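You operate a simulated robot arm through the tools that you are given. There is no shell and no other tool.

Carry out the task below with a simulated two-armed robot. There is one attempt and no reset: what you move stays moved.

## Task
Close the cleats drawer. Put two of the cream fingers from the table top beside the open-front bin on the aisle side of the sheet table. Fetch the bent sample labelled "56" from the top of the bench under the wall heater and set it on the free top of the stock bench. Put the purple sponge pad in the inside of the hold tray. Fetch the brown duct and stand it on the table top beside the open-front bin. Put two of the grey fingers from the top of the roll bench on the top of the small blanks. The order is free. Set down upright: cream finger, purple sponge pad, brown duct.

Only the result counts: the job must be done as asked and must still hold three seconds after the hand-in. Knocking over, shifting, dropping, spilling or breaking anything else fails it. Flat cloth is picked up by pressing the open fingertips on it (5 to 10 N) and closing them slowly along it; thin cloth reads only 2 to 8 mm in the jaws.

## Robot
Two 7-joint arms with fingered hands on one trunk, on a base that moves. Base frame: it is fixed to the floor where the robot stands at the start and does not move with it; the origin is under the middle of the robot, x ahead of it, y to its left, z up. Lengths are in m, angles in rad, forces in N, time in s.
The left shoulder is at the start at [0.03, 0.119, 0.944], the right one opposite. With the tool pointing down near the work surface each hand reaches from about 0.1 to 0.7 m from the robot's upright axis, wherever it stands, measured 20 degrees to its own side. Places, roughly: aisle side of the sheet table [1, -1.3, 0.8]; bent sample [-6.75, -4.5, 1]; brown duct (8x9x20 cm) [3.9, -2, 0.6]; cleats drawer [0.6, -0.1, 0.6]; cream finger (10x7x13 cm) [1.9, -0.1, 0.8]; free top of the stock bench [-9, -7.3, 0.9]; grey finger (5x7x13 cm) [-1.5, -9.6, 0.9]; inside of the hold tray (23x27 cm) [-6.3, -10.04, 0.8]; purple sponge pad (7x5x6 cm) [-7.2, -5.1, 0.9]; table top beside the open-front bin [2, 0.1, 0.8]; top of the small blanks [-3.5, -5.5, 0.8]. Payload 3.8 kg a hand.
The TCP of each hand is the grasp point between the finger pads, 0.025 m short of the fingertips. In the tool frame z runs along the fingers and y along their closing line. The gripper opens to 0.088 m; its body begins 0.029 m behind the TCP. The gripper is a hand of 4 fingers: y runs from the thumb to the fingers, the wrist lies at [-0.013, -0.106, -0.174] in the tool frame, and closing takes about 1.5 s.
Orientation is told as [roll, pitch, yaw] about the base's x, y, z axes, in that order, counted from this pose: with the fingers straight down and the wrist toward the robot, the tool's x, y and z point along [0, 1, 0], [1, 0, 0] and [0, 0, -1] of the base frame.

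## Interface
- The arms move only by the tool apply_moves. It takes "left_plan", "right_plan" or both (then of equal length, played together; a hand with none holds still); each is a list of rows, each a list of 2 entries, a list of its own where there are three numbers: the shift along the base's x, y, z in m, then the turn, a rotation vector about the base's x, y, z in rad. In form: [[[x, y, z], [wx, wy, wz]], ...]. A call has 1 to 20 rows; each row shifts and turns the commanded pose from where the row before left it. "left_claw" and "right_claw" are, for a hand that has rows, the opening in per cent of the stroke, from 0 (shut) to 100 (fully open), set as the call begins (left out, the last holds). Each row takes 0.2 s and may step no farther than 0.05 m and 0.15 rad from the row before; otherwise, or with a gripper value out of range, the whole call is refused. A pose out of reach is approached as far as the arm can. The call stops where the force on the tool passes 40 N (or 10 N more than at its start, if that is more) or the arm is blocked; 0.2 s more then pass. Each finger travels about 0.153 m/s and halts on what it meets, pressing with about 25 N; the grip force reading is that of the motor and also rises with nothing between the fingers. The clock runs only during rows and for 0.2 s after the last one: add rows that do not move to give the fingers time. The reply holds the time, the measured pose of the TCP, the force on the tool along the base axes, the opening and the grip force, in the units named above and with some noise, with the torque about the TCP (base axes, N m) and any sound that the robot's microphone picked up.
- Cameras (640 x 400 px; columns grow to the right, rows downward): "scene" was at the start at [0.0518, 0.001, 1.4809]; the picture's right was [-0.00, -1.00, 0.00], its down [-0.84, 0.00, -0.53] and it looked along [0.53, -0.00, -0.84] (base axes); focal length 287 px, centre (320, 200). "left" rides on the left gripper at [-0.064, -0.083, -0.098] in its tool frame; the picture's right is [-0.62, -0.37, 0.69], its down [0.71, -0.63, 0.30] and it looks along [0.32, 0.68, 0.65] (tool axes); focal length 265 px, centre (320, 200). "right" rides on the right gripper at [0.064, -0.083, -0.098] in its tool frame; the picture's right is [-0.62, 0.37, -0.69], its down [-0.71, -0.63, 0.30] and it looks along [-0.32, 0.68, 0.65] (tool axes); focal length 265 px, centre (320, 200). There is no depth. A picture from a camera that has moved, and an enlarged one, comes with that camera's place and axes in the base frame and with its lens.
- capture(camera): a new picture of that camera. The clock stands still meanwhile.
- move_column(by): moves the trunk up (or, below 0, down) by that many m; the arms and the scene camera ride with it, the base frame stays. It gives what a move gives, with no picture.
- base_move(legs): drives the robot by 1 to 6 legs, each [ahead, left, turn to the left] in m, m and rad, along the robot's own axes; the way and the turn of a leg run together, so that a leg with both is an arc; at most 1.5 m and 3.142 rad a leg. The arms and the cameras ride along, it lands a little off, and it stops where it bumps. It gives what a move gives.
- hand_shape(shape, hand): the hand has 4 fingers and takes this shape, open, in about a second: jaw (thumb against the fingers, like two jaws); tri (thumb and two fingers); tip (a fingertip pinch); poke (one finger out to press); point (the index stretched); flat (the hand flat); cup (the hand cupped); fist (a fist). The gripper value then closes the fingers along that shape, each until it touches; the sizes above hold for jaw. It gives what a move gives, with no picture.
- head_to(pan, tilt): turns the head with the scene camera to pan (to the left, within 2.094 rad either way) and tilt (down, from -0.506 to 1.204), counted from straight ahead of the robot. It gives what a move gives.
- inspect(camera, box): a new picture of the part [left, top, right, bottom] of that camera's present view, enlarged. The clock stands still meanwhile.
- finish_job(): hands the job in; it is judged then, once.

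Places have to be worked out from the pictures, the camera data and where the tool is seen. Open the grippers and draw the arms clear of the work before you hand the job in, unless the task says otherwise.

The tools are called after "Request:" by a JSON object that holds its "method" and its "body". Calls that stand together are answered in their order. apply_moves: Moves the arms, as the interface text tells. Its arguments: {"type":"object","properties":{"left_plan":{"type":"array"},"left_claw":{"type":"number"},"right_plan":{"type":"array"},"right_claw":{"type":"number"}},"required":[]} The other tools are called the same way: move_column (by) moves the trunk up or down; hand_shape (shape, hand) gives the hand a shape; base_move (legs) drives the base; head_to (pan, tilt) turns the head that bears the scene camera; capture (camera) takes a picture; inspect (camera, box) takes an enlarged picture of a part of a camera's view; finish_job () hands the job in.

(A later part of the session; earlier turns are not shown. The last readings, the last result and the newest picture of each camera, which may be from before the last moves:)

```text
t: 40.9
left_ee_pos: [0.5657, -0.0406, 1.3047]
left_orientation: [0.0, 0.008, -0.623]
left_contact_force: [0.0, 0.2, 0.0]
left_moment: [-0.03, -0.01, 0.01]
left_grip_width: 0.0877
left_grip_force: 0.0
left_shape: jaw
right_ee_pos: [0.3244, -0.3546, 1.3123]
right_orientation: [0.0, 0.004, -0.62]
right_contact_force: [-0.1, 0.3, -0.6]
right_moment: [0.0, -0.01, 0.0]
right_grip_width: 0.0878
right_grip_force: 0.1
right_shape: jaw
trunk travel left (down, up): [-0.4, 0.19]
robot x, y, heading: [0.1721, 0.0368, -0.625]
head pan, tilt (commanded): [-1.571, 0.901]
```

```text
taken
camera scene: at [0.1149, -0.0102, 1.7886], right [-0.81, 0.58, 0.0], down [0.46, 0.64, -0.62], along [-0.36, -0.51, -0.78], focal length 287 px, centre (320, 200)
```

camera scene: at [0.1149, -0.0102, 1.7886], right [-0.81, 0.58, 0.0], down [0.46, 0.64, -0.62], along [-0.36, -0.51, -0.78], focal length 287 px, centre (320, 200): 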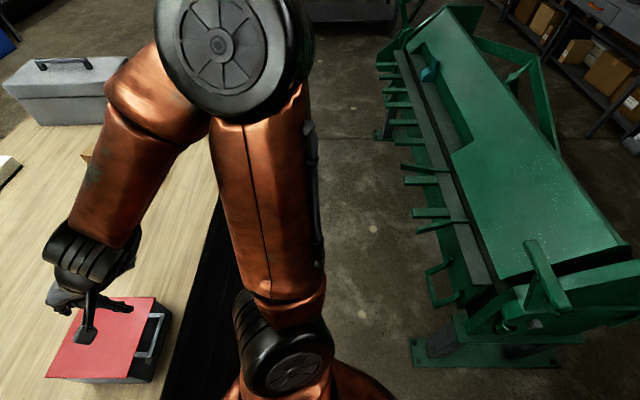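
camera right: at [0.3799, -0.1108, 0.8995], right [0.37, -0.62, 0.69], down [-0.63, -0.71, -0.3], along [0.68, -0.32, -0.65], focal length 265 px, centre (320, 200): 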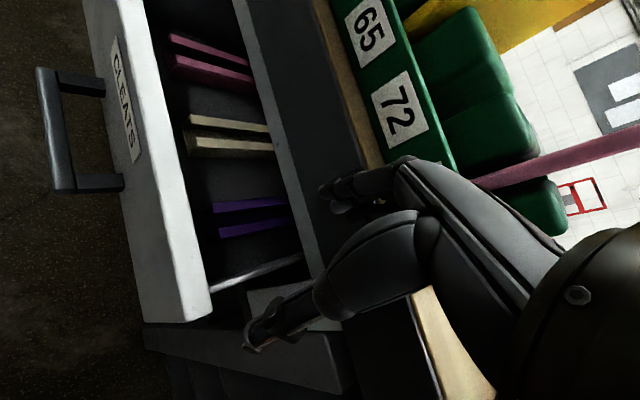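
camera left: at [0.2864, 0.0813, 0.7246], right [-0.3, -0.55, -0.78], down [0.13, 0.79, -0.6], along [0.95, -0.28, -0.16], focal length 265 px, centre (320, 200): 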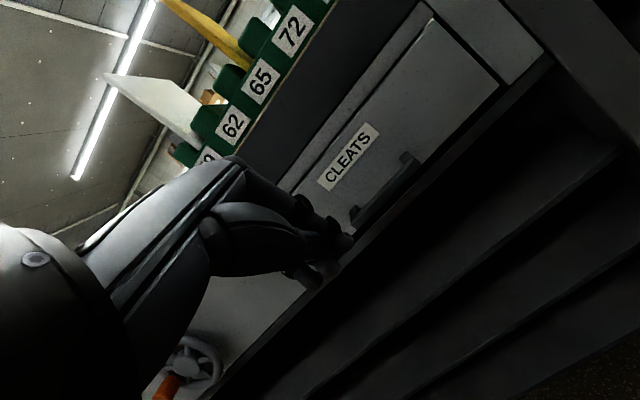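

I'm centred in the corridor (n≈0.12). Bars' tips are at n≈-0.29; I strafe right in two legs to clear the table's end.

Request:
{"method": "base_move", "body": {"legs": [[0, -1.3, 0], [0, -1.3, 0]]}}

Request:
{"method": "head_to", "body": {"pan": 0.0, "tilt": 0.6}}

Request:
{"method": "capture", "body": {"camera": "scene"}}

Request:
{"method": "head_to", "body": {"pan": -0.9, "tilt": 0.4}}

Request:
{"method": "capture", "body": {"camera": "scene"}}

Request:
{"method": "head_to", "body": {"pan": -1.9, "tilt": 0.4}}

Request:
{"method": "capture", "body": {"camera": "scene"}}

```text
t: 53.5
left_ee_pos: [-0.9452, -2.1468, 1.3055]
left_orientation: [0.002, 0.009, -0.621]
left_contact_force: [1.1, -0.2, -0.2]
left_moment: [0.01, -0.02, 0.02]
left_grip_width: 0.0878
left_grip_force: 0.0
left_shape: jaw
right_ee_pos: [-1.1865, -2.4615, 1.3118]
right_orientation: [0.0, 0.004, -0.62]
right_contact_force: [0.6, -0.2, -0.6]
right_moment: [0.04, -0.01, 0.03]
right_grip_width: 0.0875
right_grip_force: 0.1
right_shape: jaw
trunk travel left (down, up): [-0.4, 0.19]
robot x, y, heading: [-1.3375, -2.0709, -0.625]
head pan, tilt (commanded): [-1.571, 0.901]
```

```text
t: 55.2
left_ee_pos: [-0.9462, -2.1463, 1.3055]
left_orientation: [0.001, 0.011, -0.623]
left_contact_force: [0.1, 0.1, 0.1]
left_moment: [-0.02, -0.02, -0.02]
left_grip_width: 0.0877
left_grip_force: 0.0
left_shape: jaw
right_ee_pos: [-1.1873, -2.4614, 1.313]
right_orientation: [0.001, 0.004, -0.622]
right_contact_force: [0.4, -0.4, 1.3]
right_moment: [0.01, 0.0, 0.0]
right_grip_width: 0.0879
right_grip_force: 0.0
right_shape: jaw
trunk travel left (down, up): [-0.4, 0.19]
robot x, y, heading: [-1.3379, -2.0716, -0.622]
head pan, tilt (commanded): [0.0, 0.6]
```

```text
taken
camera scene: at [-1.2805, -2.1073, 1.8133], right [-0.58, -0.81, 0.0], down [-0.46, 0.33, -0.82], along [0.67, -0.48, -0.57], focal length 287 px, centre (320, 200)
```

scene: 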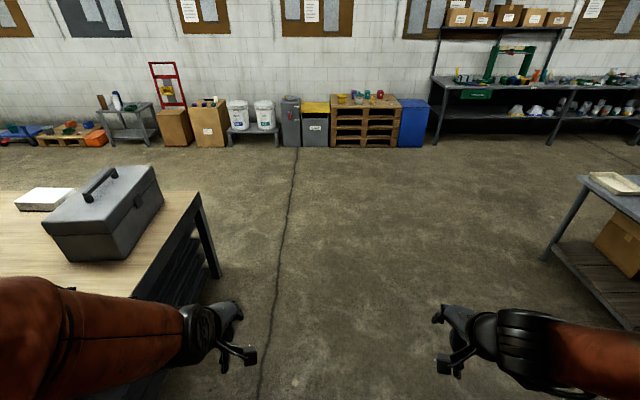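

```text
t: 56.4
left_ee_pos: [-0.9461, -2.1469, 1.3056]
left_orientation: [0.002, 0.011, -0.624]
left_contact_force: [0.5, -0.3, -0.1]
left_moment: [0.04, -0.01, 0.0]
left_grip_width: 0.0878
left_grip_force: 0.0
left_shape: jaw
right_ee_pos: [-1.1865, -2.4624, 1.3121]
right_orientation: [0.001, 0.002, -0.622]
right_contact_force: [-0.3, -0.6, -0.1]
right_moment: [-0.02, 0.02, 0.06]
right_grip_width: 0.0876
right_grip_force: 0.0
right_shape: jaw
trunk travel left (down, up): [-0.4, 0.19]
robot x, y, heading: [-1.3399, -2.0673, -0.618]
head pan, tilt (commanded): [-0.901, 0.4]
```

```text
taken
camera scene: at [-1.3478, -2.1482, 1.8315], right [-1.0, -0.05, 0.0], down [-0.02, 0.39, -0.92], along [0.05, -0.92, -0.39], focal length 287 px, centre (320, 200)
```

scene: 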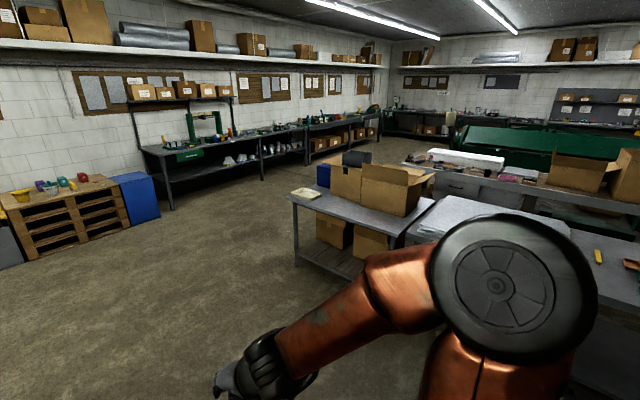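

```text
t: 57.6
left_ee_pos: [-0.9451, -2.1473, 1.3045]
left_orientation: [0.002, 0.011, -0.622]
left_contact_force: [-0.6, 0.6, -0.2]
left_moment: [-0.02, 0.01, -0.03]
left_grip_width: 0.0876
left_grip_force: 0.0
left_shape: jaw
right_ee_pos: [-1.1873, -2.4614, 1.3126]
right_orientation: [-0.001, 0.004, -0.621]
right_contact_force: [0.4, 0.5, 0.4]
right_moment: [-0.01, 0.0, 0.03]
right_grip_width: 0.0878
right_grip_force: 0.0
right_shape: jaw
trunk travel left (down, up): [-0.4, 0.19]
robot x, y, heading: [-1.338, -2.0655, -0.622]
head pan, tilt (commanded): [-1.901, 0.4]
```

```text
taken
camera scene: at [-1.4277, -2.1095, 1.8316], right [-0.58, 0.81, 0.0], down [0.32, 0.23, -0.92], along [-0.75, -0.54, -0.39], focal length 287 px, centre (320, 200)
```

scene: 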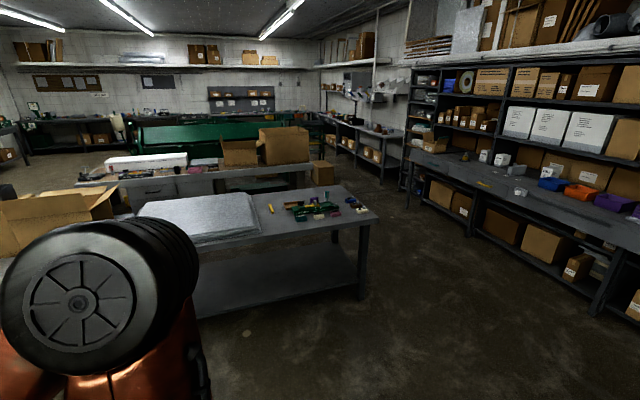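

I'm past the table's right end with a clear aisle ahead. I drive forward into the wall-side aisle and strafe left toward the stand with the ducts.

Request:
{"method": "base_move", "body": {"legs": [[1.4, 0, 0], [1.0, 0, 0], [0, 1.5, 0], [0, 1.5, 0]]}}

Request:
{"method": "head_to", "body": {"pan": 0.0, "tilt": 0.5}}

Request:
{"method": "capture", "body": {"camera": "scene"}}

Request:
{"method": "head_to", "body": {"pan": 2.05, "tilt": 0.5}}

Request:
{"method": "capture", "body": {"camera": "scene"}}

```text
t: 83.5
left_ee_pos: [2.7415, -1.0669, 1.306]
left_orientation: [0.001, 0.01, -0.605]
left_contact_force: [0.0, -0.5, 0.1]
left_moment: [-0.01, -0.01, -0.01]
left_grip_width: 0.0878
left_grip_force: 0.1
left_shape: jaw
right_ee_pos: [2.5049, -1.385, 1.3123]
right_orientation: [-0.001, 0.002, -0.607]
right_contact_force: [-0.1, -0.3, 0.7]
right_moment: [-0.01, 0.02, 0.0]
right_grip_width: 0.0876
right_grip_force: 0.1
right_shape: jaw
trunk travel left (down, up): [-0.4, 0.19]
robot x, y, heading: [2.349, -0.9938, -0.603]
head pan, tilt (commanded): [-1.901, 0.4]
```

```text
t: 85.4
left_ee_pos: [2.7416, -1.0663, 1.3053]
left_orientation: [0.0, 0.01, -0.606]
left_contact_force: [0.7, -0.1, 0.6]
left_moment: [0.0, -0.01, 0.01]
left_grip_width: 0.0877
left_grip_force: 0.2
left_shape: jaw
right_ee_pos: [2.5048, -1.3853, 1.313]
right_orientation: [-0.001, 0.004, -0.604]
right_contact_force: [0.3, 0.4, 0.3]
right_moment: [-0.01, -0.01, -0.02]
right_grip_width: 0.0878
right_grip_force: 0.1
right_shape: jaw
trunk travel left (down, up): [-0.4, 0.19]
robot x, y, heading: [2.3441, -0.9946, -0.604]
head pan, tilt (commanded): [0.0, 0.499]
```

```text
taken
camera scene: at [2.4074, -1.0334, 1.8224], right [-0.57, -0.82, 0.0], down [-0.39, 0.27, -0.88], along [0.72, -0.5, -0.48], focal length 287 px, centre (320, 200)
```

scene: 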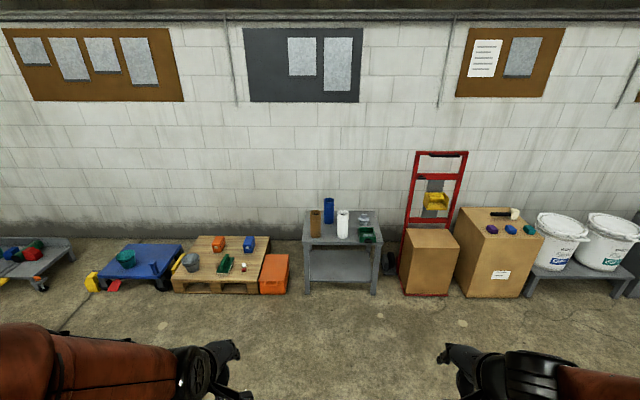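

```text
t: 87.3
left_ee_pos: [2.7407, -1.0661, 1.305]
left_orientation: [0.002, 0.011, -0.606]
left_contact_force: [1.0, -0.4, 0.2]
left_moment: [0.02, 0.0, 0.01]
left_grip_width: 0.0878
left_grip_force: 0.1
left_shape: jaw
right_ee_pos: [2.5039, -1.3853, 1.3134]
right_orientation: [0.0, 0.004, -0.606]
right_contact_force: [-0.5, 0.7, 0.1]
right_moment: [-0.01, -0.01, -0.02]
right_grip_width: 0.0877
right_grip_force: 0.0
right_shape: jaw
trunk travel left (down, up): [-0.4, 0.19]
robot x, y, heading: [2.3442, -0.9947, -0.606]
head pan, tilt (commanded): [2.051, 0.499]
```

```text
taken
camera scene: at [2.3441, -0.8913, 1.8224], right [0.99, -0.13, 0.0], down [-0.06, -0.47, -0.88], along [0.11, 0.87, -0.48], focal length 287 px, centre (320, 200)
```

scene: 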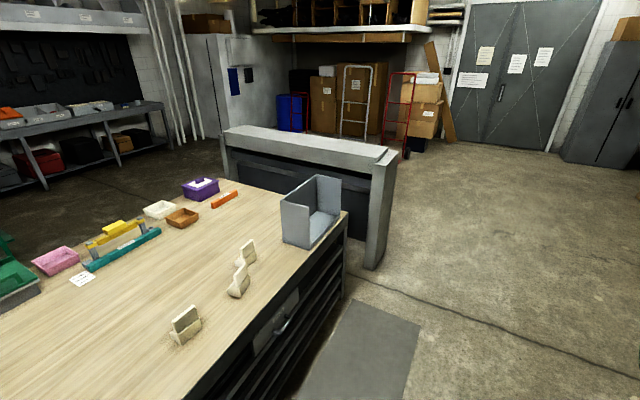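

The brown duct stands at about (3.89,-2.02) on the grey stand, with blue behind-right and white 0.2 m to its right. I drive closer, lining it up with my left hand, then look.

Request:
{"method": "base_move", "body": {"legs": [[0, -0.06, -0.023], [1.1, 0, 0]]}}

Request:
{"method": "move_column", "body": {"by": -0.3}}

Request:
{"method": "head_to", "body": {"pan": 0.1, "tilt": 0.8}}

Request:
{"method": "capture", "body": {"camera": "scene"}}

Request:
{"method": "inspect", "body": {"camera": "scene", "box": [240, 60, 440, 185]}}

Request:
{"method": "capture", "body": {"camera": "left"}}

```text
t: 93.6
left_ee_pos: [3.6021, -1.7736, 1.3059]
left_orientation: [0.001, 0.01, -0.628]
left_contact_force: [0.0, -0.2, 0.0]
left_moment: [0.01, 0.01, 0.02]
left_grip_width: 0.0877
left_grip_force: 0.0
left_shape: jaw
right_ee_pos: [3.3579, -2.0879, 1.3129]
right_orientation: [0.001, 0.003, -0.628]
right_contact_force: [-0.2, 0.6, -0.3]
right_moment: [0.05, 0.03, 0.0]
right_grip_width: 0.0877
right_grip_force: 0.0
right_shape: jaw
trunk travel left (down, up): [-0.4, 0.19]
robot x, y, heading: [3.211, -1.6943, -0.623]
head pan, tilt (commanded): [2.051, 0.499]
```

```text
t: 96.6
left_ee_pos: [3.6023, -1.775, 1.0049]
left_orientation: [0.001, 0.01, -0.629]
left_contact_force: [-0.5, 0.2, -0.3]
left_moment: [-0.03, -0.01, -0.03]
left_grip_width: 0.0878
left_grip_force: 0.0
left_shape: jaw
right_ee_pos: [3.3582, -2.0884, 1.0127]
right_orientation: [0.0, 0.003, -0.626]
right_contact_force: [-0.5, -1.0, 1.1]
right_moment: [0.0, -0.05, 0.03]
right_grip_width: 0.0876
right_grip_force: 0.0
right_shape: jaw
trunk travel left (down, up): [-0.1, 0.49]
robot x, y, heading: [3.2109, -1.6963, -0.624]
head pan, tilt (commanded): [2.051, 0.499]
```

```text
t: 98.5
left_ee_pos: [3.6006, -1.774, 1.0056]
left_orientation: [0.002, 0.01, -0.627]
left_contact_force: [-0.3, 0.2, 0.1]
left_moment: [-0.01, 0.05, -0.01]
left_grip_width: 0.0878
left_grip_force: 0.0
left_shape: jaw
right_ee_pos: [3.3583, -2.089, 1.013]
right_orientation: [0.001, 0.005, -0.627]
right_contact_force: [-0.3, -0.2, -0.9]
right_moment: [-0.04, -0.03, 0.0]
right_grip_width: 0.0878
right_grip_force: 0.0
right_shape: jaw
trunk travel left (down, up): [-0.1, 0.49]
robot x, y, heading: [3.2075, -1.6938, -0.627]
head pan, tilt (commanded): [0.099, 0.799]
```

```text
taken
camera scene: at [3.2645, -1.7218, 1.4965], right [-0.5, -0.86, 0.0], down [-0.62, 0.36, -0.7], along [0.6, -0.35, -0.72], focal length 287 px, centre (320, 200)
```

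scene: 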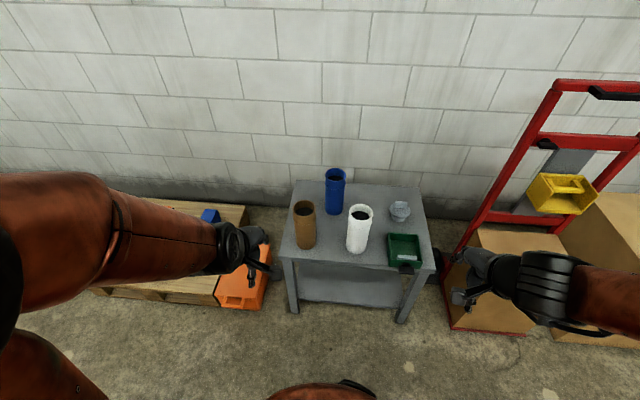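

```text
3.20 times, centred on (340, 122) of scene
camera zoom: at [3.2645, -1.7218, 1.4965], right [-0.5, -0.86, 0.0], down [-0.62, 0.36, -0.7], along [0.6, -0.35, -0.72], focal length 919 px, centre (256, 448)
```

zoom: 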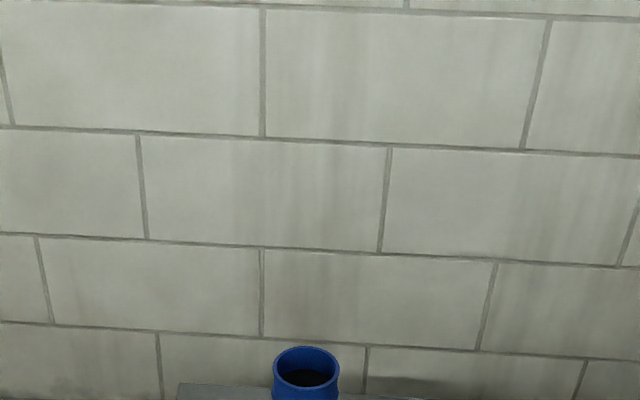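

```text
taken
camera left: at [3.4966, -1.7777, 1.105], right [-0.67, -0.28, -0.69], down [-0.09, 0.95, -0.3], along [0.74, -0.13, -0.66], focal length 265 px, centre (320, 200)
```

left: 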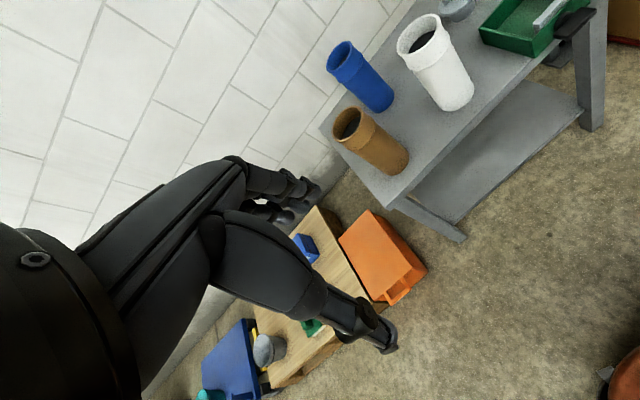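

The ducts are open tubes with a collar near the top. I zoom in on the brown one to judge its shape and pose.

Request:
{"method": "inspect", "body": {"camera": "scene", "box": [260, 160, 400, 260]}}

Request:
{"method": "inspect", "body": {"camera": "left", "box": [290, 60, 450, 200]}}

```text
4.00 times, centred on (330, 210) of scene
camera zoom: at [3.2645, -1.7218, 1.4965], right [-0.5, -0.86, 0.0], down [-0.62, 0.36, -0.7], along [0.6, -0.35, -0.72], focal length 1148 px, centre (280, 160)
```

zoom: 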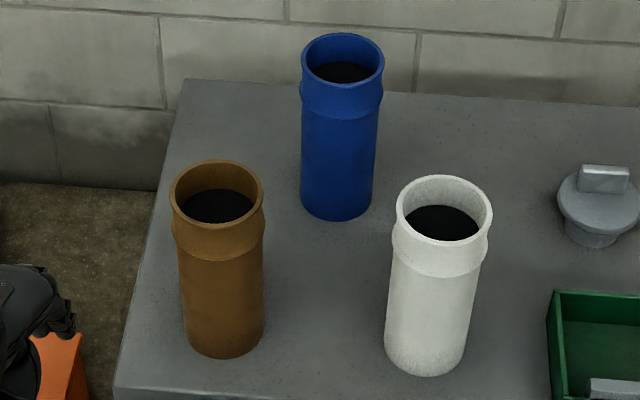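

```text
2.86 times, centred on (370, 130) of left
camera zoom: at [3.4966, -1.7777, 1.105], right [-0.67, -0.28, -0.69], down [-0.09, 0.95, -0.3], along [0.74, -0.13, -0.66], focal length 758 px, centre (177, 400)
```

zoom: 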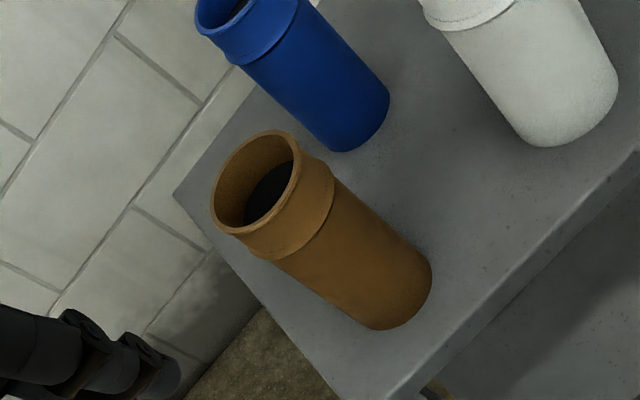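

The rim centre triangulates to (3.888,-2.021,0.739); the body is ≈0.078 m wide below the collar, so I'll grip it from its free left side (hand rolled, thumb in front, fingers behind). I move the base closer and roll the left hand at a safe height.

Request:
{"method": "base_move", "body": {"legs": [[0.2, 0.1, 0]]}}

Request:
{"method": "capture", "body": {"camera": "scene"}}

```text
t: 100.2
left_ee_pos: [3.8219, -1.8099, 1.0043]
left_orientation: [0.001, 0.01, -0.627]
left_contact_force: [0.1, -0.4, -0.6]
left_moment: [-0.01, 0.04, 0.02]
left_grip_width: 0.088
left_grip_force: 0.1
left_shape: jaw
right_ee_pos: [3.5792, -2.1256, 1.014]
right_orientation: [0.002, 0.004, -0.627]
right_contact_force: [0.2, 0.2, -0.3]
right_moment: [-0.02, 0.0, 0.0]
right_grip_width: 0.0877
right_grip_force: 0.0
right_shape: jaw
trunk travel left (down, up): [-0.1, 0.49]
robot x, y, heading: [3.4294, -1.7286, -0.627]
head pan, tilt (commanded): [0.099, 0.799]
```

```text
taken
camera scene: at [3.4865, -1.7586, 1.4964], right [-0.5, -0.86, 0.0], down [-0.62, 0.36, -0.7], along [0.6, -0.35, -0.72], focal length 287 px, centre (320, 200)
```

scene: 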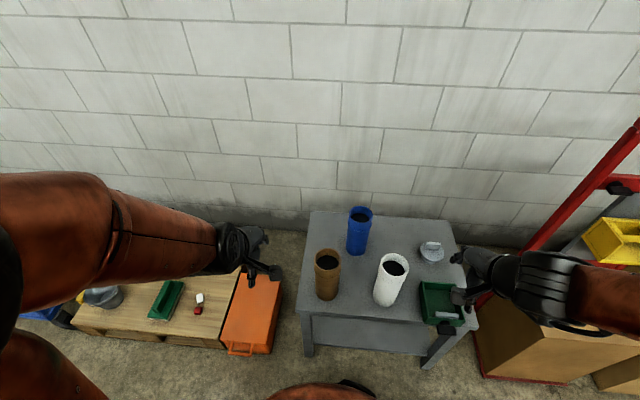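

Robot is at n=3.79,u=0.62; the duct is 0.54 m ahead. I roll the left hand -90° about the forward axis so the fingers point right, moving it to the duct's left side and partly down.

Request:
{"method": "apply_moves", "body": {"left_claw": 100, "left_plan": [[[0.014, -0.0083, -0.01], [-0.1155, 0.084, 0]], [[0.014, -0.0083, -0.01], [-0.1155, 0.084, 0]], [[0.014, -0.0083, -0.01], [-0.1155, 0.084, 0]], [[0.014, -0.0083, -0.015], [-0.1155, 0.084, 0]], [[0.014, -0.0083, -0.02], [-0.1155, 0.084, 0]], [[0.014, -0.0083, -0.02], [-0.1155, 0.084, 0]], [[0.014, -0.0083, -0.02], [-0.1155, 0.084, 0]], [[0.014, -0.0083, -0.02], [-0.1155, 0.084, 0]], [[0.014, -0.0083, -0.02], [-0.1155, 0.084, 0]], [[0.014, -0.0083, -0.02], [-0.1155, 0.084, 0]], [[0.014, -0.0083, -0.02], [-0.1155, 0.084, 0]], [[0, 0, 0], [0, 0, 0]]]}}

Request:
{"method": "capture", "body": {"camera": "scene"}}

Request:
{"method": "capture", "body": {"camera": "left"}}

```text
t: 102.8
left_ee_pos: [3.975, -1.9023, 0.8199]
left_orientation: [-1.57, 0.0, -0.64]
left_contact_force: [-0.9, 0.6, 0.5]
left_moment: [0.0, 0.0, 0.03]
left_grip_width: 0.0879
left_grip_force: 0.0
left_shape: jaw
right_ee_pos: [3.5775, -2.1236, 1.0127]
right_orientation: [0.001, 0.002, -0.627]
right_contact_force: [0.4, 0.5, 0.1]
right_moment: [0.02, 0.0, 0.01]
right_grip_width: 0.0876
right_grip_force: 0.1
right_shape: jaw
trunk travel left (down, up): [-0.1, 0.49]
robot x, y, heading: [3.4295, -1.7345, -0.63]
head pan, tilt (commanded): [0.099, 0.799]
```

```text
taken
camera scene: at [3.4848, -1.758, 1.4965], right [-0.5, -0.86, 0.0], down [-0.62, 0.36, -0.7], along [0.6, -0.35, -0.72], focal length 287 px, centre (320, 200)
```

scene: 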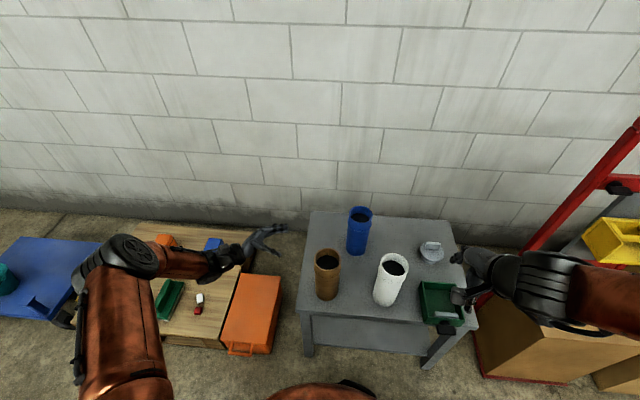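

```text
taken
camera left: at [3.9671, -1.7728, 0.885], right [-0.71, -0.34, 0.62], down [-0.69, 0.13, -0.71], along [0.16, -0.93, -0.32], focal length 265 px, centre (320, 200)
```

left: 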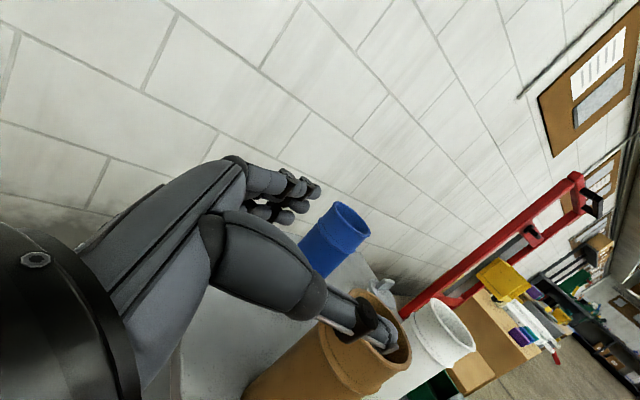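

The hand is at n=4.334, u=0.80 as wanted. I lower it beside the duct to z≈0.62 and check the alignment of the opening.

Request:
{"method": "apply_moves", "body": {"left_plan": [[[0, 0, -0.04], [0, 0, 0]], [[0, 0, -0.04], [0, 0, 0]], [[0, 0, -0.04], [0, 0, 0]], [[0, 0, -0.04], [0, 0, 0]], [[0, 0, -0.04], [0, 0, 0]], [[0, 0, 0], [0, 0, 0]]]}}

Request:
{"method": "capture", "body": {"camera": "left"}}

Request:
{"method": "inspect", "body": {"camera": "scene", "box": [200, 190, 400, 315]}}

```text
t: 104.2
left_ee_pos: [3.9591, -1.8967, 0.6605]
left_orientation: [-1.568, 0.002, -0.637]
left_contact_force: [-0.6, 0.2, 0.7]
left_moment: [0.0, -0.01, -0.03]
left_grip_width: 0.088
left_grip_force: 0.0
left_shape: jaw
left hand out of reach, approached as far as the arm can: row 4, 5
right_ee_pos: [3.5797, -2.1246, 1.0122]
right_orientation: [-0.001, 0.003, -0.626]
right_contact_force: [0.1, 0.0, 0.3]
right_moment: [-0.01, 0.01, 0.01]
right_grip_width: 0.0877
right_grip_force: 0.1
right_shape: jaw
trunk travel left (down, up): [-0.1, 0.49]
robot x, y, heading: [3.4288, -1.7334, -0.628]
head pan, tilt (commanded): [0.099, 0.799]
```

```text
taken
camera left: at [3.9503, -1.7678, 0.7254], right [-0.71, -0.34, 0.62], down [-0.69, 0.13, -0.71], along [0.16, -0.93, -0.33], focal length 265 px, centre (320, 200)
```

left: 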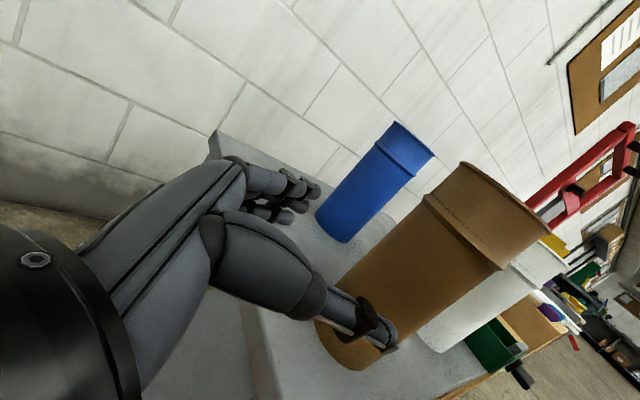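

```text
3.20 times, centred on (300, 252) of scene
camera zoom: at [3.4848, -1.7584, 1.4965], right [-0.5, -0.86, 0.0], down [-0.62, 0.36, -0.7], along [0.6, -0.35, -0.72], focal length 919 px, centre (384, 32)
```

zoom: 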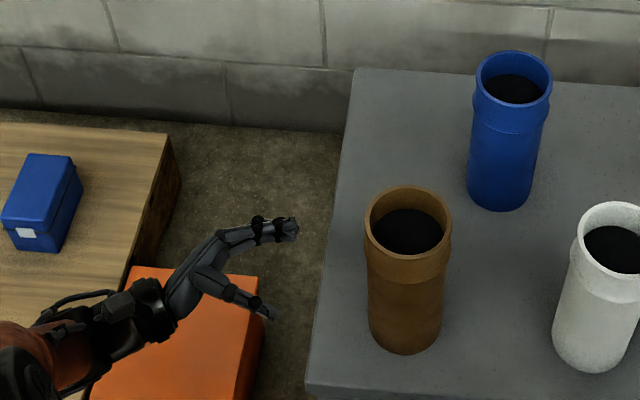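

The arm's reach ran out at z=0.66, so I lower the trunk a bit (0.07) to bring the hand to about 0.61 and re-check.

Request:
{"method": "move_column", "body": {"by": -0.07}}

Request:
{"method": "apply_moves", "body": {"left_plan": [[[0, 0, 0.0], [0, 0, 0]], [[0, 0, 0], [0, 0, 0]]]}}

```text
t: 105.3
left_ee_pos: [3.9603, -1.896, 0.5902]
left_orientation: [-1.569, 0.001, -0.638]
left_contact_force: [0.1, 0.0, 0.4]
left_moment: [0.01, 0.0, -0.01]
left_grip_width: 0.088
left_grip_force: 0.0
left_shape: jaw
right_ee_pos: [3.5787, -2.1244, 0.9432]
right_orientation: [0.001, 0.005, -0.626]
right_contact_force: [-0.5, 0.4, -0.9]
right_moment: [0.03, -0.01, 0.02]
right_grip_width: 0.088
right_grip_force: 0.1
right_shape: jaw
trunk travel left (down, up): [-0.03, 0.56]
robot x, y, heading: [3.4308, -1.7276, -0.629]
head pan, tilt (commanded): [0.099, 0.799]
```

```text
t: 105.9
left_ee_pos: [3.9594, -1.8969, 0.5907]
left_orientation: [-1.569, 0.003, -0.638]
left_contact_force: [0.6, -0.7, 0.0]
left_moment: [-0.04, 0.01, 0.0]
left_grip_width: 0.0878
left_grip_force: 0.1
left_shape: jaw
right_ee_pos: [3.5787, -2.1242, 0.9435]
right_orientation: [0.0, 0.002, -0.626]
right_contact_force: [0.6, -0.6, 0.0]
right_moment: [0.0, 0.03, -0.05]
right_grip_width: 0.0876
right_grip_force: 0.0
right_shape: jaw
trunk travel left (down, up): [-0.03, 0.56]
robot x, y, heading: [3.4271, -1.7286, -0.629]
head pan, tilt (commanded): [0.099, 0.799]
```

Now z=0.59; I raise 3 cm and shift 16 mm along the forward axis to line the opening up with the duct.

Request:
{"method": "apply_moves", "body": {"left_plan": [[[0.0065, -0.0047, 0.015], [0, 0, 0]], [[0.0065, -0.0047, 0.015], [0, 0, 0]], [[0, 0, 0], [0, 0, 0]]]}}

Request:
{"method": "capture", "body": {"camera": "left"}}

Request:
{"method": "inspect", "body": {"camera": "scene", "box": [200, 170, 400, 295]}}

```text
t: 106.7
left_ee_pos: [3.9717, -1.9059, 0.6202]
left_orientation: [-1.568, 0.0, -0.636]
left_contact_force: [0.9, 0.4, 0.4]
left_moment: [0.04, 0.0, 0.0]
left_grip_width: 0.0876
left_grip_force: 0.1
left_shape: jaw
right_ee_pos: [3.5784, -2.1248, 0.9438]
right_orientation: [-0.001, 0.003, -0.626]
right_contact_force: [0.1, 0.2, -0.4]
right_moment: [0.01, 0.03, 0.02]
right_grip_width: 0.0877
right_grip_force: 0.2
right_shape: jaw
trunk travel left (down, up): [-0.03, 0.56]
robot x, y, heading: [3.427, -1.7294, -0.626]
head pan, tilt (commanded): [0.099, 0.799]
```

```text
taken
camera left: at [3.9639, -1.7769, 0.6854], right [-0.71, -0.34, 0.62], down [-0.69, 0.13, -0.71], along [0.16, -0.93, -0.33], focal length 265 px, centre (320, 200)
```

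left: 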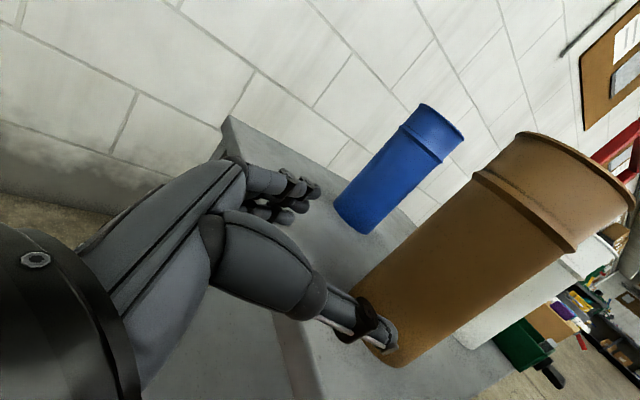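

```text
3.20 times, centred on (300, 232) of scene
camera zoom: at [3.485, -1.7583, 1.4264], right [-0.5, -0.86, 0.0], down [-0.62, 0.36, -0.7], along [0.6, -0.35, -0.72], focal length 919 px, centre (384, 96)
```

zoom: 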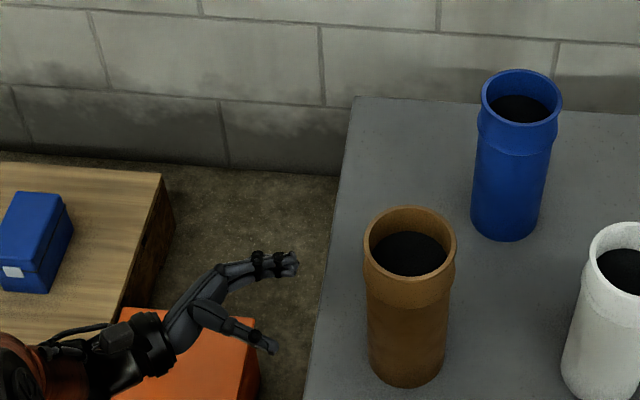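

Scene-camera projection says the opening will meet the duct's axis within ~2 mm. I slide the open hand along -u in stages, watching the force.

Request:
{"method": "apply_moves", "body": {"left_plan": [[[-0.0134, -0.015, 0], [0, 0, 0]], [[-0.0118, -0.0162, 0], [0, 0, 0]], [[-0.0118, -0.0162, 0], [0, 0, 0]], [[0, 0, 0], [0, 0, 0]]]}}

Request:
{"method": "capture", "body": {"camera": "left"}}

Request:
{"method": "inspect", "body": {"camera": "scene", "box": [240, 190, 400, 290]}}

```text
t: 107.7
left_ee_pos: [3.9346, -1.9536, 0.6191]
left_orientation: [-1.571, 0.001, -0.637]
left_contact_force: [-0.2, -0.4, -0.3]
left_moment: [0.0, 0.01, -0.01]
left_grip_width: 0.0876
left_grip_force: 0.2
left_shape: jaw
right_ee_pos: [3.5779, -2.1249, 0.9419]
right_orientation: [0.001, 0.005, -0.626]
right_contact_force: [-0.9, 0.5, 0.5]
right_moment: [-0.01, -0.01, -0.02]
right_grip_width: 0.0877
right_grip_force: 0.1
right_shape: jaw
trunk travel left (down, up): [-0.03, 0.56]
robot x, y, heading: [3.4304, -1.7303, -0.631]
head pan, tilt (commanded): [0.099, 0.799]
```

```text
taken
camera left: at [3.9264, -1.8249, 0.6852], right [-0.71, -0.34, 0.62], down [-0.69, 0.13, -0.71], along [0.16, -0.93, -0.33], focal length 265 px, centre (320, 200)
```

left: 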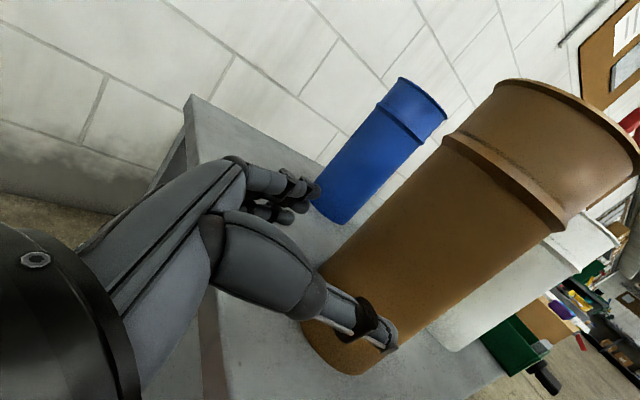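

```text
4.00 times, centred on (320, 240) of scene
camera zoom: at [3.485, -1.7583, 1.4265], right [-0.5, -0.86, 0.0], down [-0.62, 0.36, -0.7], along [0.6, -0.35, -0.72], focal length 1148 px, centre (320, 40)
```

zoom: 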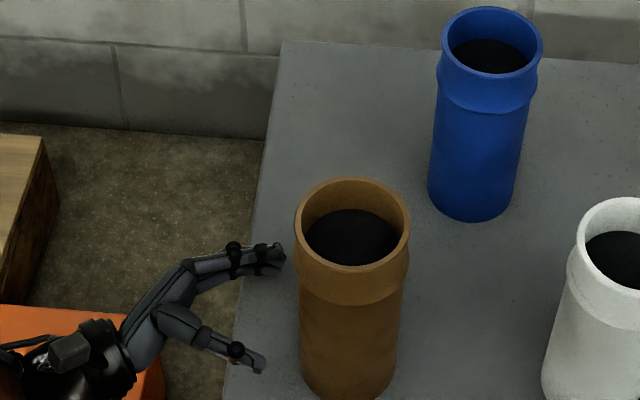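

Aligned within a couple of mm in the scene view. I slide in the remaining ~6-7 cm in small steps.

Request:
{"method": "apply_moves", "body": {"left_plan": [[[-0.0059, -0.0081, 0], [0, 0, 0]], [[-0.0059, -0.0081, 0], [0, 0, 0]], [[-0.0059, -0.0081, 0], [0, 0, 0]], [[-0.0059, -0.0081, 0], [0, 0, 0]], [[0, 0, 0], [0, 0, 0]]]}}

Request:
{"method": "capture", "body": {"camera": "left"}}

Request:
{"method": "inspect", "body": {"camera": "scene", "box": [240, 190, 400, 290]}}

```text
t: 108.9
left_ee_pos: [3.9108, -1.986, 0.6197]
left_orientation: [-1.569, 0.001, -0.637]
left_contact_force: [-0.5, 0.4, 0.9]
left_moment: [0.0, 0.02, -0.03]
left_grip_width: 0.0879
left_grip_force: 0.1
left_shape: jaw
right_ee_pos: [3.5789, -2.1252, 0.9431]
right_orientation: [0.001, 0.005, -0.627]
right_contact_force: [0.6, 0.5, 0.3]
right_moment: [0.0, -0.02, -0.01]
right_grip_width: 0.0876
right_grip_force: 0.0
right_shape: jaw
trunk travel left (down, up): [-0.03, 0.56]
robot x, y, heading: [3.4323, -1.7308, -0.622]
head pan, tilt (commanded): [0.099, 0.799]
```

```text
taken
camera left: at [3.9028, -1.857, 0.6851], right [-0.71, -0.34, 0.62], down [-0.69, 0.13, -0.71], along [0.16, -0.93, -0.33], focal length 265 px, centre (320, 200)
```

left: 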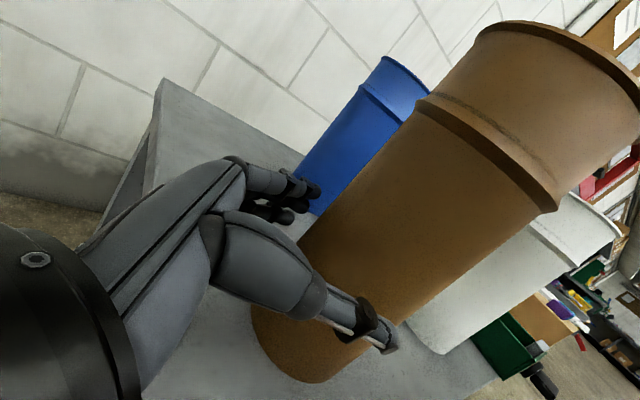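

```text
4.00 times, centred on (320, 240) of scene
camera zoom: at [3.485, -1.7583, 1.4265], right [-0.5, -0.86, 0.0], down [-0.62, 0.36, -0.7], along [0.6, -0.35, -0.72], focal length 1148 px, centre (320, 40)
```

zoom: 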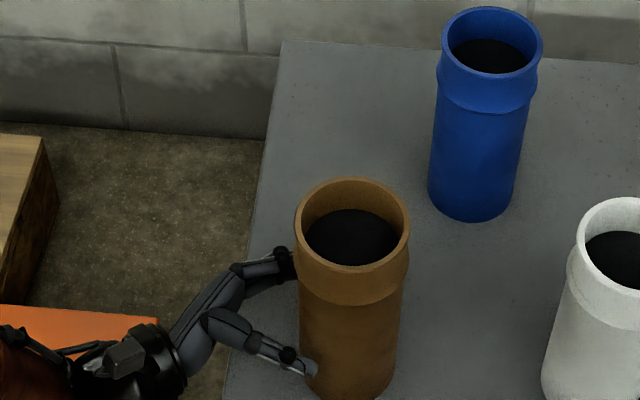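

No contact so far, with the fingers going behind the duct and the thumb in front. I advance 3 cm more.

Request:
{"method": "apply_moves", "body": {"left_plan": [[[-0.0059, -0.0081, 0], [0, 0, 0]], [[-0.0059, -0.0081, 0], [0, 0, 0]], [[-0.0059, -0.0081, 0], [0, 0, 0]], [[0, 0, 0], [0, 0, 0]]]}}

Request:
{"method": "capture", "body": {"camera": "left"}}

Request:
{"method": "inspect", "body": {"camera": "scene", "box": [240, 190, 400, 290]}}

```text
t: 109.9
left_ee_pos: [3.8931, -2.0121, 0.6197]
left_orientation: [-1.569, 0.002, -0.635]
left_contact_force: [0.0, 1.3, 0.8]
left_moment: [0.0, 0.01, -0.06]
left_grip_width: 0.0879
left_grip_force: 0.0
left_shape: jaw
right_ee_pos: [3.5783, -2.1259, 0.9436]
right_orientation: [0.0, 0.004, -0.627]
right_contact_force: [-0.4, 0.0, 0.2]
right_moment: [-0.04, 0.02, 0.03]
right_grip_width: 0.0876
right_grip_force: 0.0
right_shape: jaw
trunk travel left (down, up): [-0.03, 0.56]
robot x, y, heading: [3.4293, -1.7284, -0.628]
head pan, tilt (commanded): [0.099, 0.799]
```

```text
taken
camera left: at [3.8852, -1.8824, 0.6853], right [-0.71, -0.34, 0.62], down [-0.69, 0.13, -0.71], along [0.16, -0.93, -0.33], focal length 265 px, centre (320, 200)
```

left: 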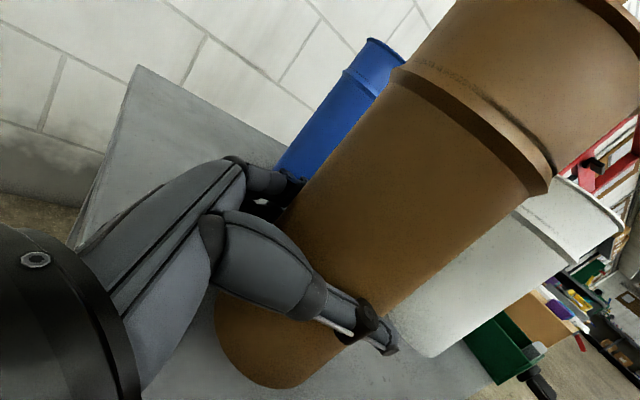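

```text
4.00 times, centred on (320, 240) of scene
camera zoom: at [3.485, -1.7583, 1.4265], right [-0.5, -0.86, 0.0], down [-0.62, 0.36, -0.7], along [0.6, -0.35, -0.72], focal length 1148 px, centre (320, 40)
```

zoom: 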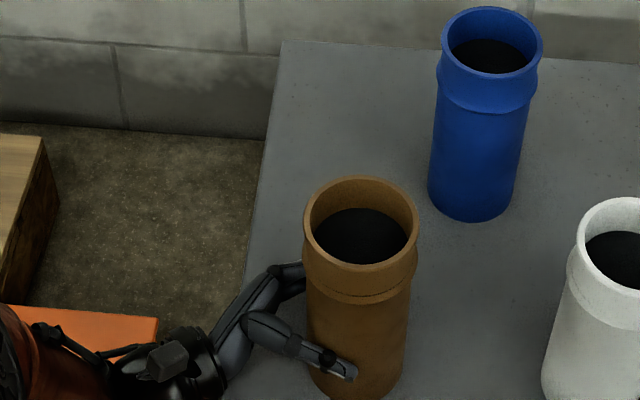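

The palm has met the duct and nudged it slightly (upright still). I close the hand now, giving time to grip.

Request:
{"method": "apply_moves", "body": {"left_claw": 0, "left_plan": [[[0, 0, 0], [0, 0, 0]], [[0, 0, 0], [0, 0, 0]], [[0, 0, 0], [0, 0, 0]], [[0, 0, 0], [0, 0, 0]], [[0, 0, 0], [0, 0, 0]], [[0, 0, 0], [0, 0, 0]], [[0, 0, 0], [0, 0, 0]], [[0, 0, 0], [0, 0, 0]]]}}

Request:
{"method": "capture", "body": {"camera": "left"}}

Request:
{"method": "inspect", "body": {"camera": "scene", "box": [240, 190, 400, 290]}}

```text
t: 111.7
left_ee_pos: [3.893, -2.0115, 0.6202]
left_orientation: [-1.57, 0.001, -0.638]
left_contact_force: [-1.3, -1.0, 0.2]
left_moment: [-0.05, -0.05, 0.0]
left_grip_width: 0.0731
left_grip_force: 25.1
left_shape: jaw
right_ee_pos: [3.5785, -2.1251, 0.9418]
right_orientation: [-0.001, 0.003, -0.627]
right_contact_force: [-0.4, 0.1, 0.2]
right_moment: [-0.01, -0.03, 0.0]
right_grip_width: 0.0877
right_grip_force: 0.1
right_shape: jaw
trunk travel left (down, up): [-0.03, 0.56]
robot x, y, heading: [3.43, -1.7283, -0.627]
head pan, tilt (commanded): [0.099, 0.799]
```

```text
taken
camera left: at [3.8853, -1.8823, 0.6854], right [-0.71, -0.34, 0.62], down [-0.69, 0.13, -0.71], along [0.16, -0.93, -0.33], focal length 265 px, centre (320, 200)
```

left: 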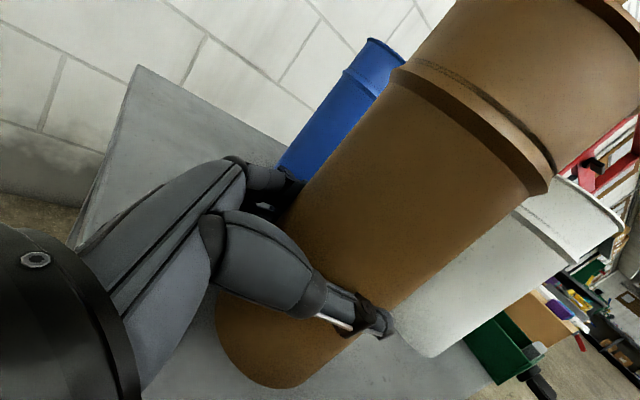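

```text
4.00 times, centred on (320, 240) of scene
camera zoom: at [3.4849, -1.7584, 1.4265], right [-0.5, -0.86, 0.0], down [-0.62, 0.36, -0.7], along [0.6, -0.35, -0.72], focal length 1148 px, centre (320, 40)
```

zoom: 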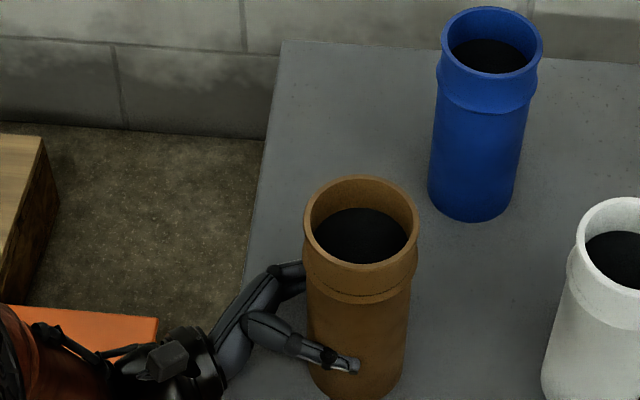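

The duct is gripped at 73 mm. I lift it straight up with the trunk and check that it hangs upright.

Request:
{"method": "move_column", "body": {"by": 0.12}}

Request:
{"method": "capture", "body": {"camera": "scene"}}

Request:
{"method": "capture", "body": {"camera": "left"}}

```text
t: 113.2
left_ee_pos: [3.8949, -2.011, 0.7395]
left_orientation: [-1.568, 0.003, -0.639]
left_contact_force: [0.0, -1.0, -3.0]
left_moment: [0.06, -0.07, 0.02]
left_grip_width: 0.0734
left_grip_force: 25.1
left_shape: jaw
right_ee_pos: [3.5778, -2.1248, 1.0618]
right_orientation: [-0.001, 0.004, -0.626]
right_contact_force: [0.0, 0.1, 0.0]
right_moment: [-0.03, -0.03, 0.01]
right_grip_width: 0.0879
right_grip_force: 0.2
right_shape: jaw
trunk travel left (down, up): [-0.15, 0.44]
robot x, y, heading: [3.4253, -1.7324, -0.631]
head pan, tilt (commanded): [0.099, 0.799]
```

```text
taken
camera scene: at [3.4854, -1.7587, 1.5463], right [-0.5, -0.86, 0.0], down [-0.62, 0.36, -0.7], along [0.6, -0.35, -0.72], focal length 287 px, centre (320, 200)
```

scene: 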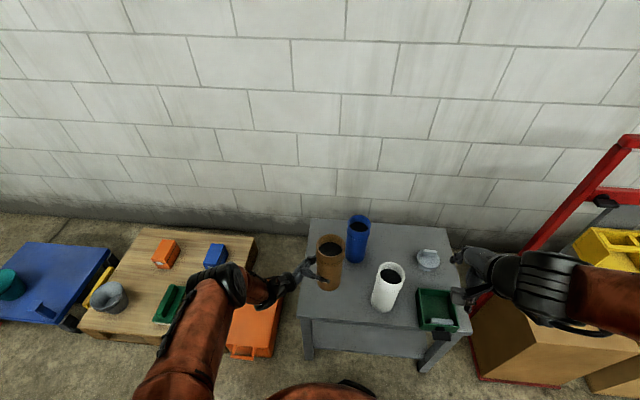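

```text
taken
camera left: at [3.8855, -1.8824, 0.8049], right [-0.71, -0.34, 0.62], down [-0.69, 0.13, -0.71], along [0.16, -0.93, -0.33], focal length 265 px, centre (320, 200)
```

left: 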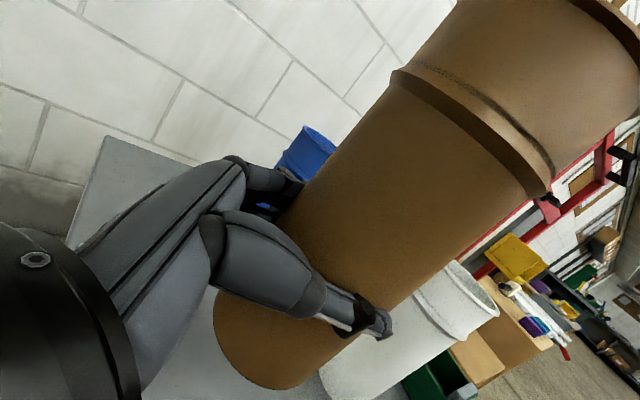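

The duct hangs upright in the hand (~3 N). I raise it above table height, back away from the stand, turn around and look at the table's far side.

Request:
{"method": "move_column", "body": {"by": 0.22}}

Request:
{"method": "base_move", "body": {"legs": [[-0.85, 0, 0], [0, 0, 3.141], [0, -0.5, 0]]}}

Request:
{"method": "head_to", "body": {"pan": 0.0, "tilt": 0.7}}

Request:
{"method": "capture", "body": {"camera": "scene"}}

```text
t: 115.5
left_ee_pos: [3.8934, -2.011, 0.9599]
left_orientation: [-1.571, 0.002, -0.636]
left_contact_force: [-0.1, -0.5, -3.4]
left_moment: [0.04, -0.04, 0.0]
left_grip_width: 0.0733
left_grip_force: 24.8
left_shape: jaw
right_ee_pos: [3.5795, -2.1243, 1.2817]
right_orientation: [-0.001, 0.003, -0.627]
right_contact_force: [0.3, 0.2, -0.9]
right_moment: [0.02, -0.02, -0.03]
right_grip_width: 0.0876
right_grip_force: 0.0
right_shape: jaw
trunk travel left (down, up): [-0.37, 0.22]
robot x, y, heading: [3.4286, -1.7298, -0.626]
head pan, tilt (commanded): [0.099, 0.799]
```

```text
t: 129.9
left_ee_pos: [2.5614, -0.5413, 0.9599]
left_orientation: [-1.569, 0.001, 2.505]
left_contact_force: [-0.4, -0.2, -3.4]
left_moment: [-0.03, 0.01, 0.03]
left_grip_width: 0.0728
left_grip_force: 24.7
left_shape: jaw
right_ee_pos: [2.8764, -0.4266, 1.2819]
right_orientation: [-0.001, 0.003, 2.517]
right_contact_force: [0.0, -0.1, -0.7]
right_moment: [-0.01, -0.02, -0.01]
right_grip_width: 0.0878
right_grip_force: 0.1
right_shape: jaw
trunk travel left (down, up): [-0.37, 0.22]
robot x, y, heading: [3.0259, -0.8191, 2.516]
head pan, tilt (commanded): [0.099, 0.799]
```

```text
t: 130.6
left_ee_pos: [2.5629, -0.5398, 0.9602]
left_orientation: [-1.569, 0.002, 2.507]
left_contact_force: [0.0, 0.3, -2.8]
left_moment: [-0.07, 0.06, -0.01]
left_grip_width: 0.0727
left_grip_force: 25.1
left_shape: jaw
right_ee_pos: [2.8771, -0.428, 1.2822]
right_orientation: [0.0, 0.004, 2.519]
right_contact_force: [-0.2, 0.1, -0.1]
right_moment: [0.03, 0.0, 0.02]
right_grip_width: 0.0877
right_grip_force: 0.0
right_shape: jaw
trunk travel left (down, up): [-0.37, 0.22]
robot x, y, heading: [3.0301, -0.8224, 2.509]
head pan, tilt (commanded): [0.0, 0.7]
```

```text
taken
camera scene: at [2.9762, -0.7819, 1.7746], right [0.59, 0.81, 0.0], down [0.52, -0.38, -0.76], along [-0.62, 0.45, -0.64], focal length 287 px, centre (320, 200)
```

scene: 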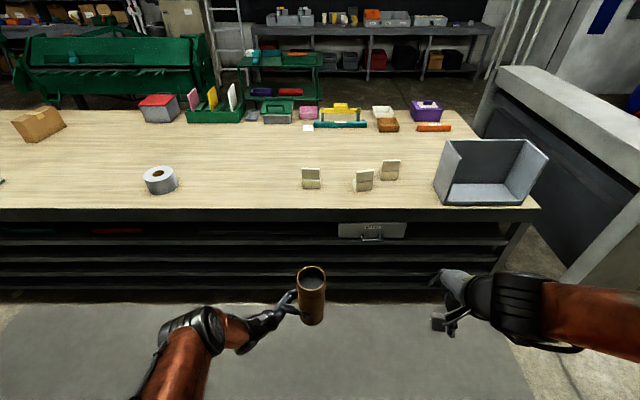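

All three cream fingers are visible: A≈(n1.56,u1.07), B≈(1.60,1.36), C≈(1.50,1.53), bin from u≈1.75. I zoom on them to see how the tabs are oriented.

Request:
{"method": "inspect", "body": {"camera": "scene", "box": [280, 140, 420, 228]}}

Request:
{"method": "inspect", "body": {"camera": "scene", "box": [0, 100, 280, 275]}}

```text
4.55 times, centred on (350, 184) of scene
camera zoom: at [2.9762, -0.7819, 1.7746], right [0.59, 0.81, 0.0], down [0.52, -0.38, -0.76], along [-0.62, 0.45, -0.64], focal length 1305 px, centre (184, 273)
```

zoom: 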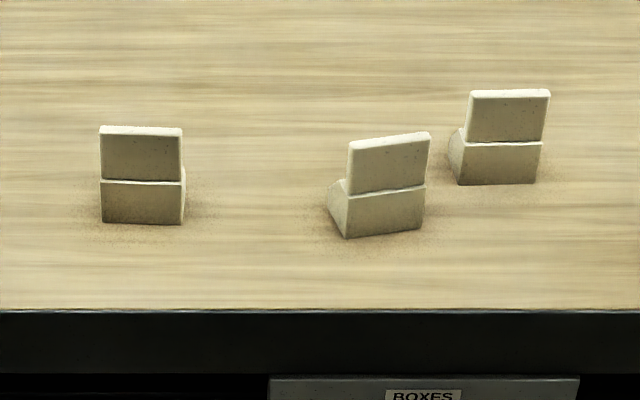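

```text
2.29 times, centred on (140, 188) of scene
camera zoom: at [2.9762, -0.7819, 1.7746], right [0.59, 0.81, 0.0], down [0.52, -0.38, -0.76], along [-0.62, 0.45, -0.64], focal length 656 px, centre (731, 229)
```

zoom: 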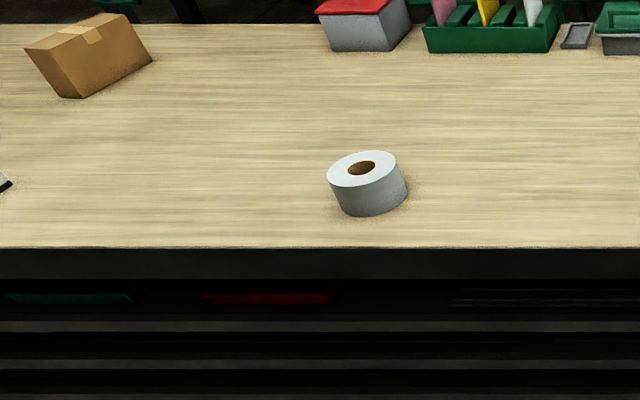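

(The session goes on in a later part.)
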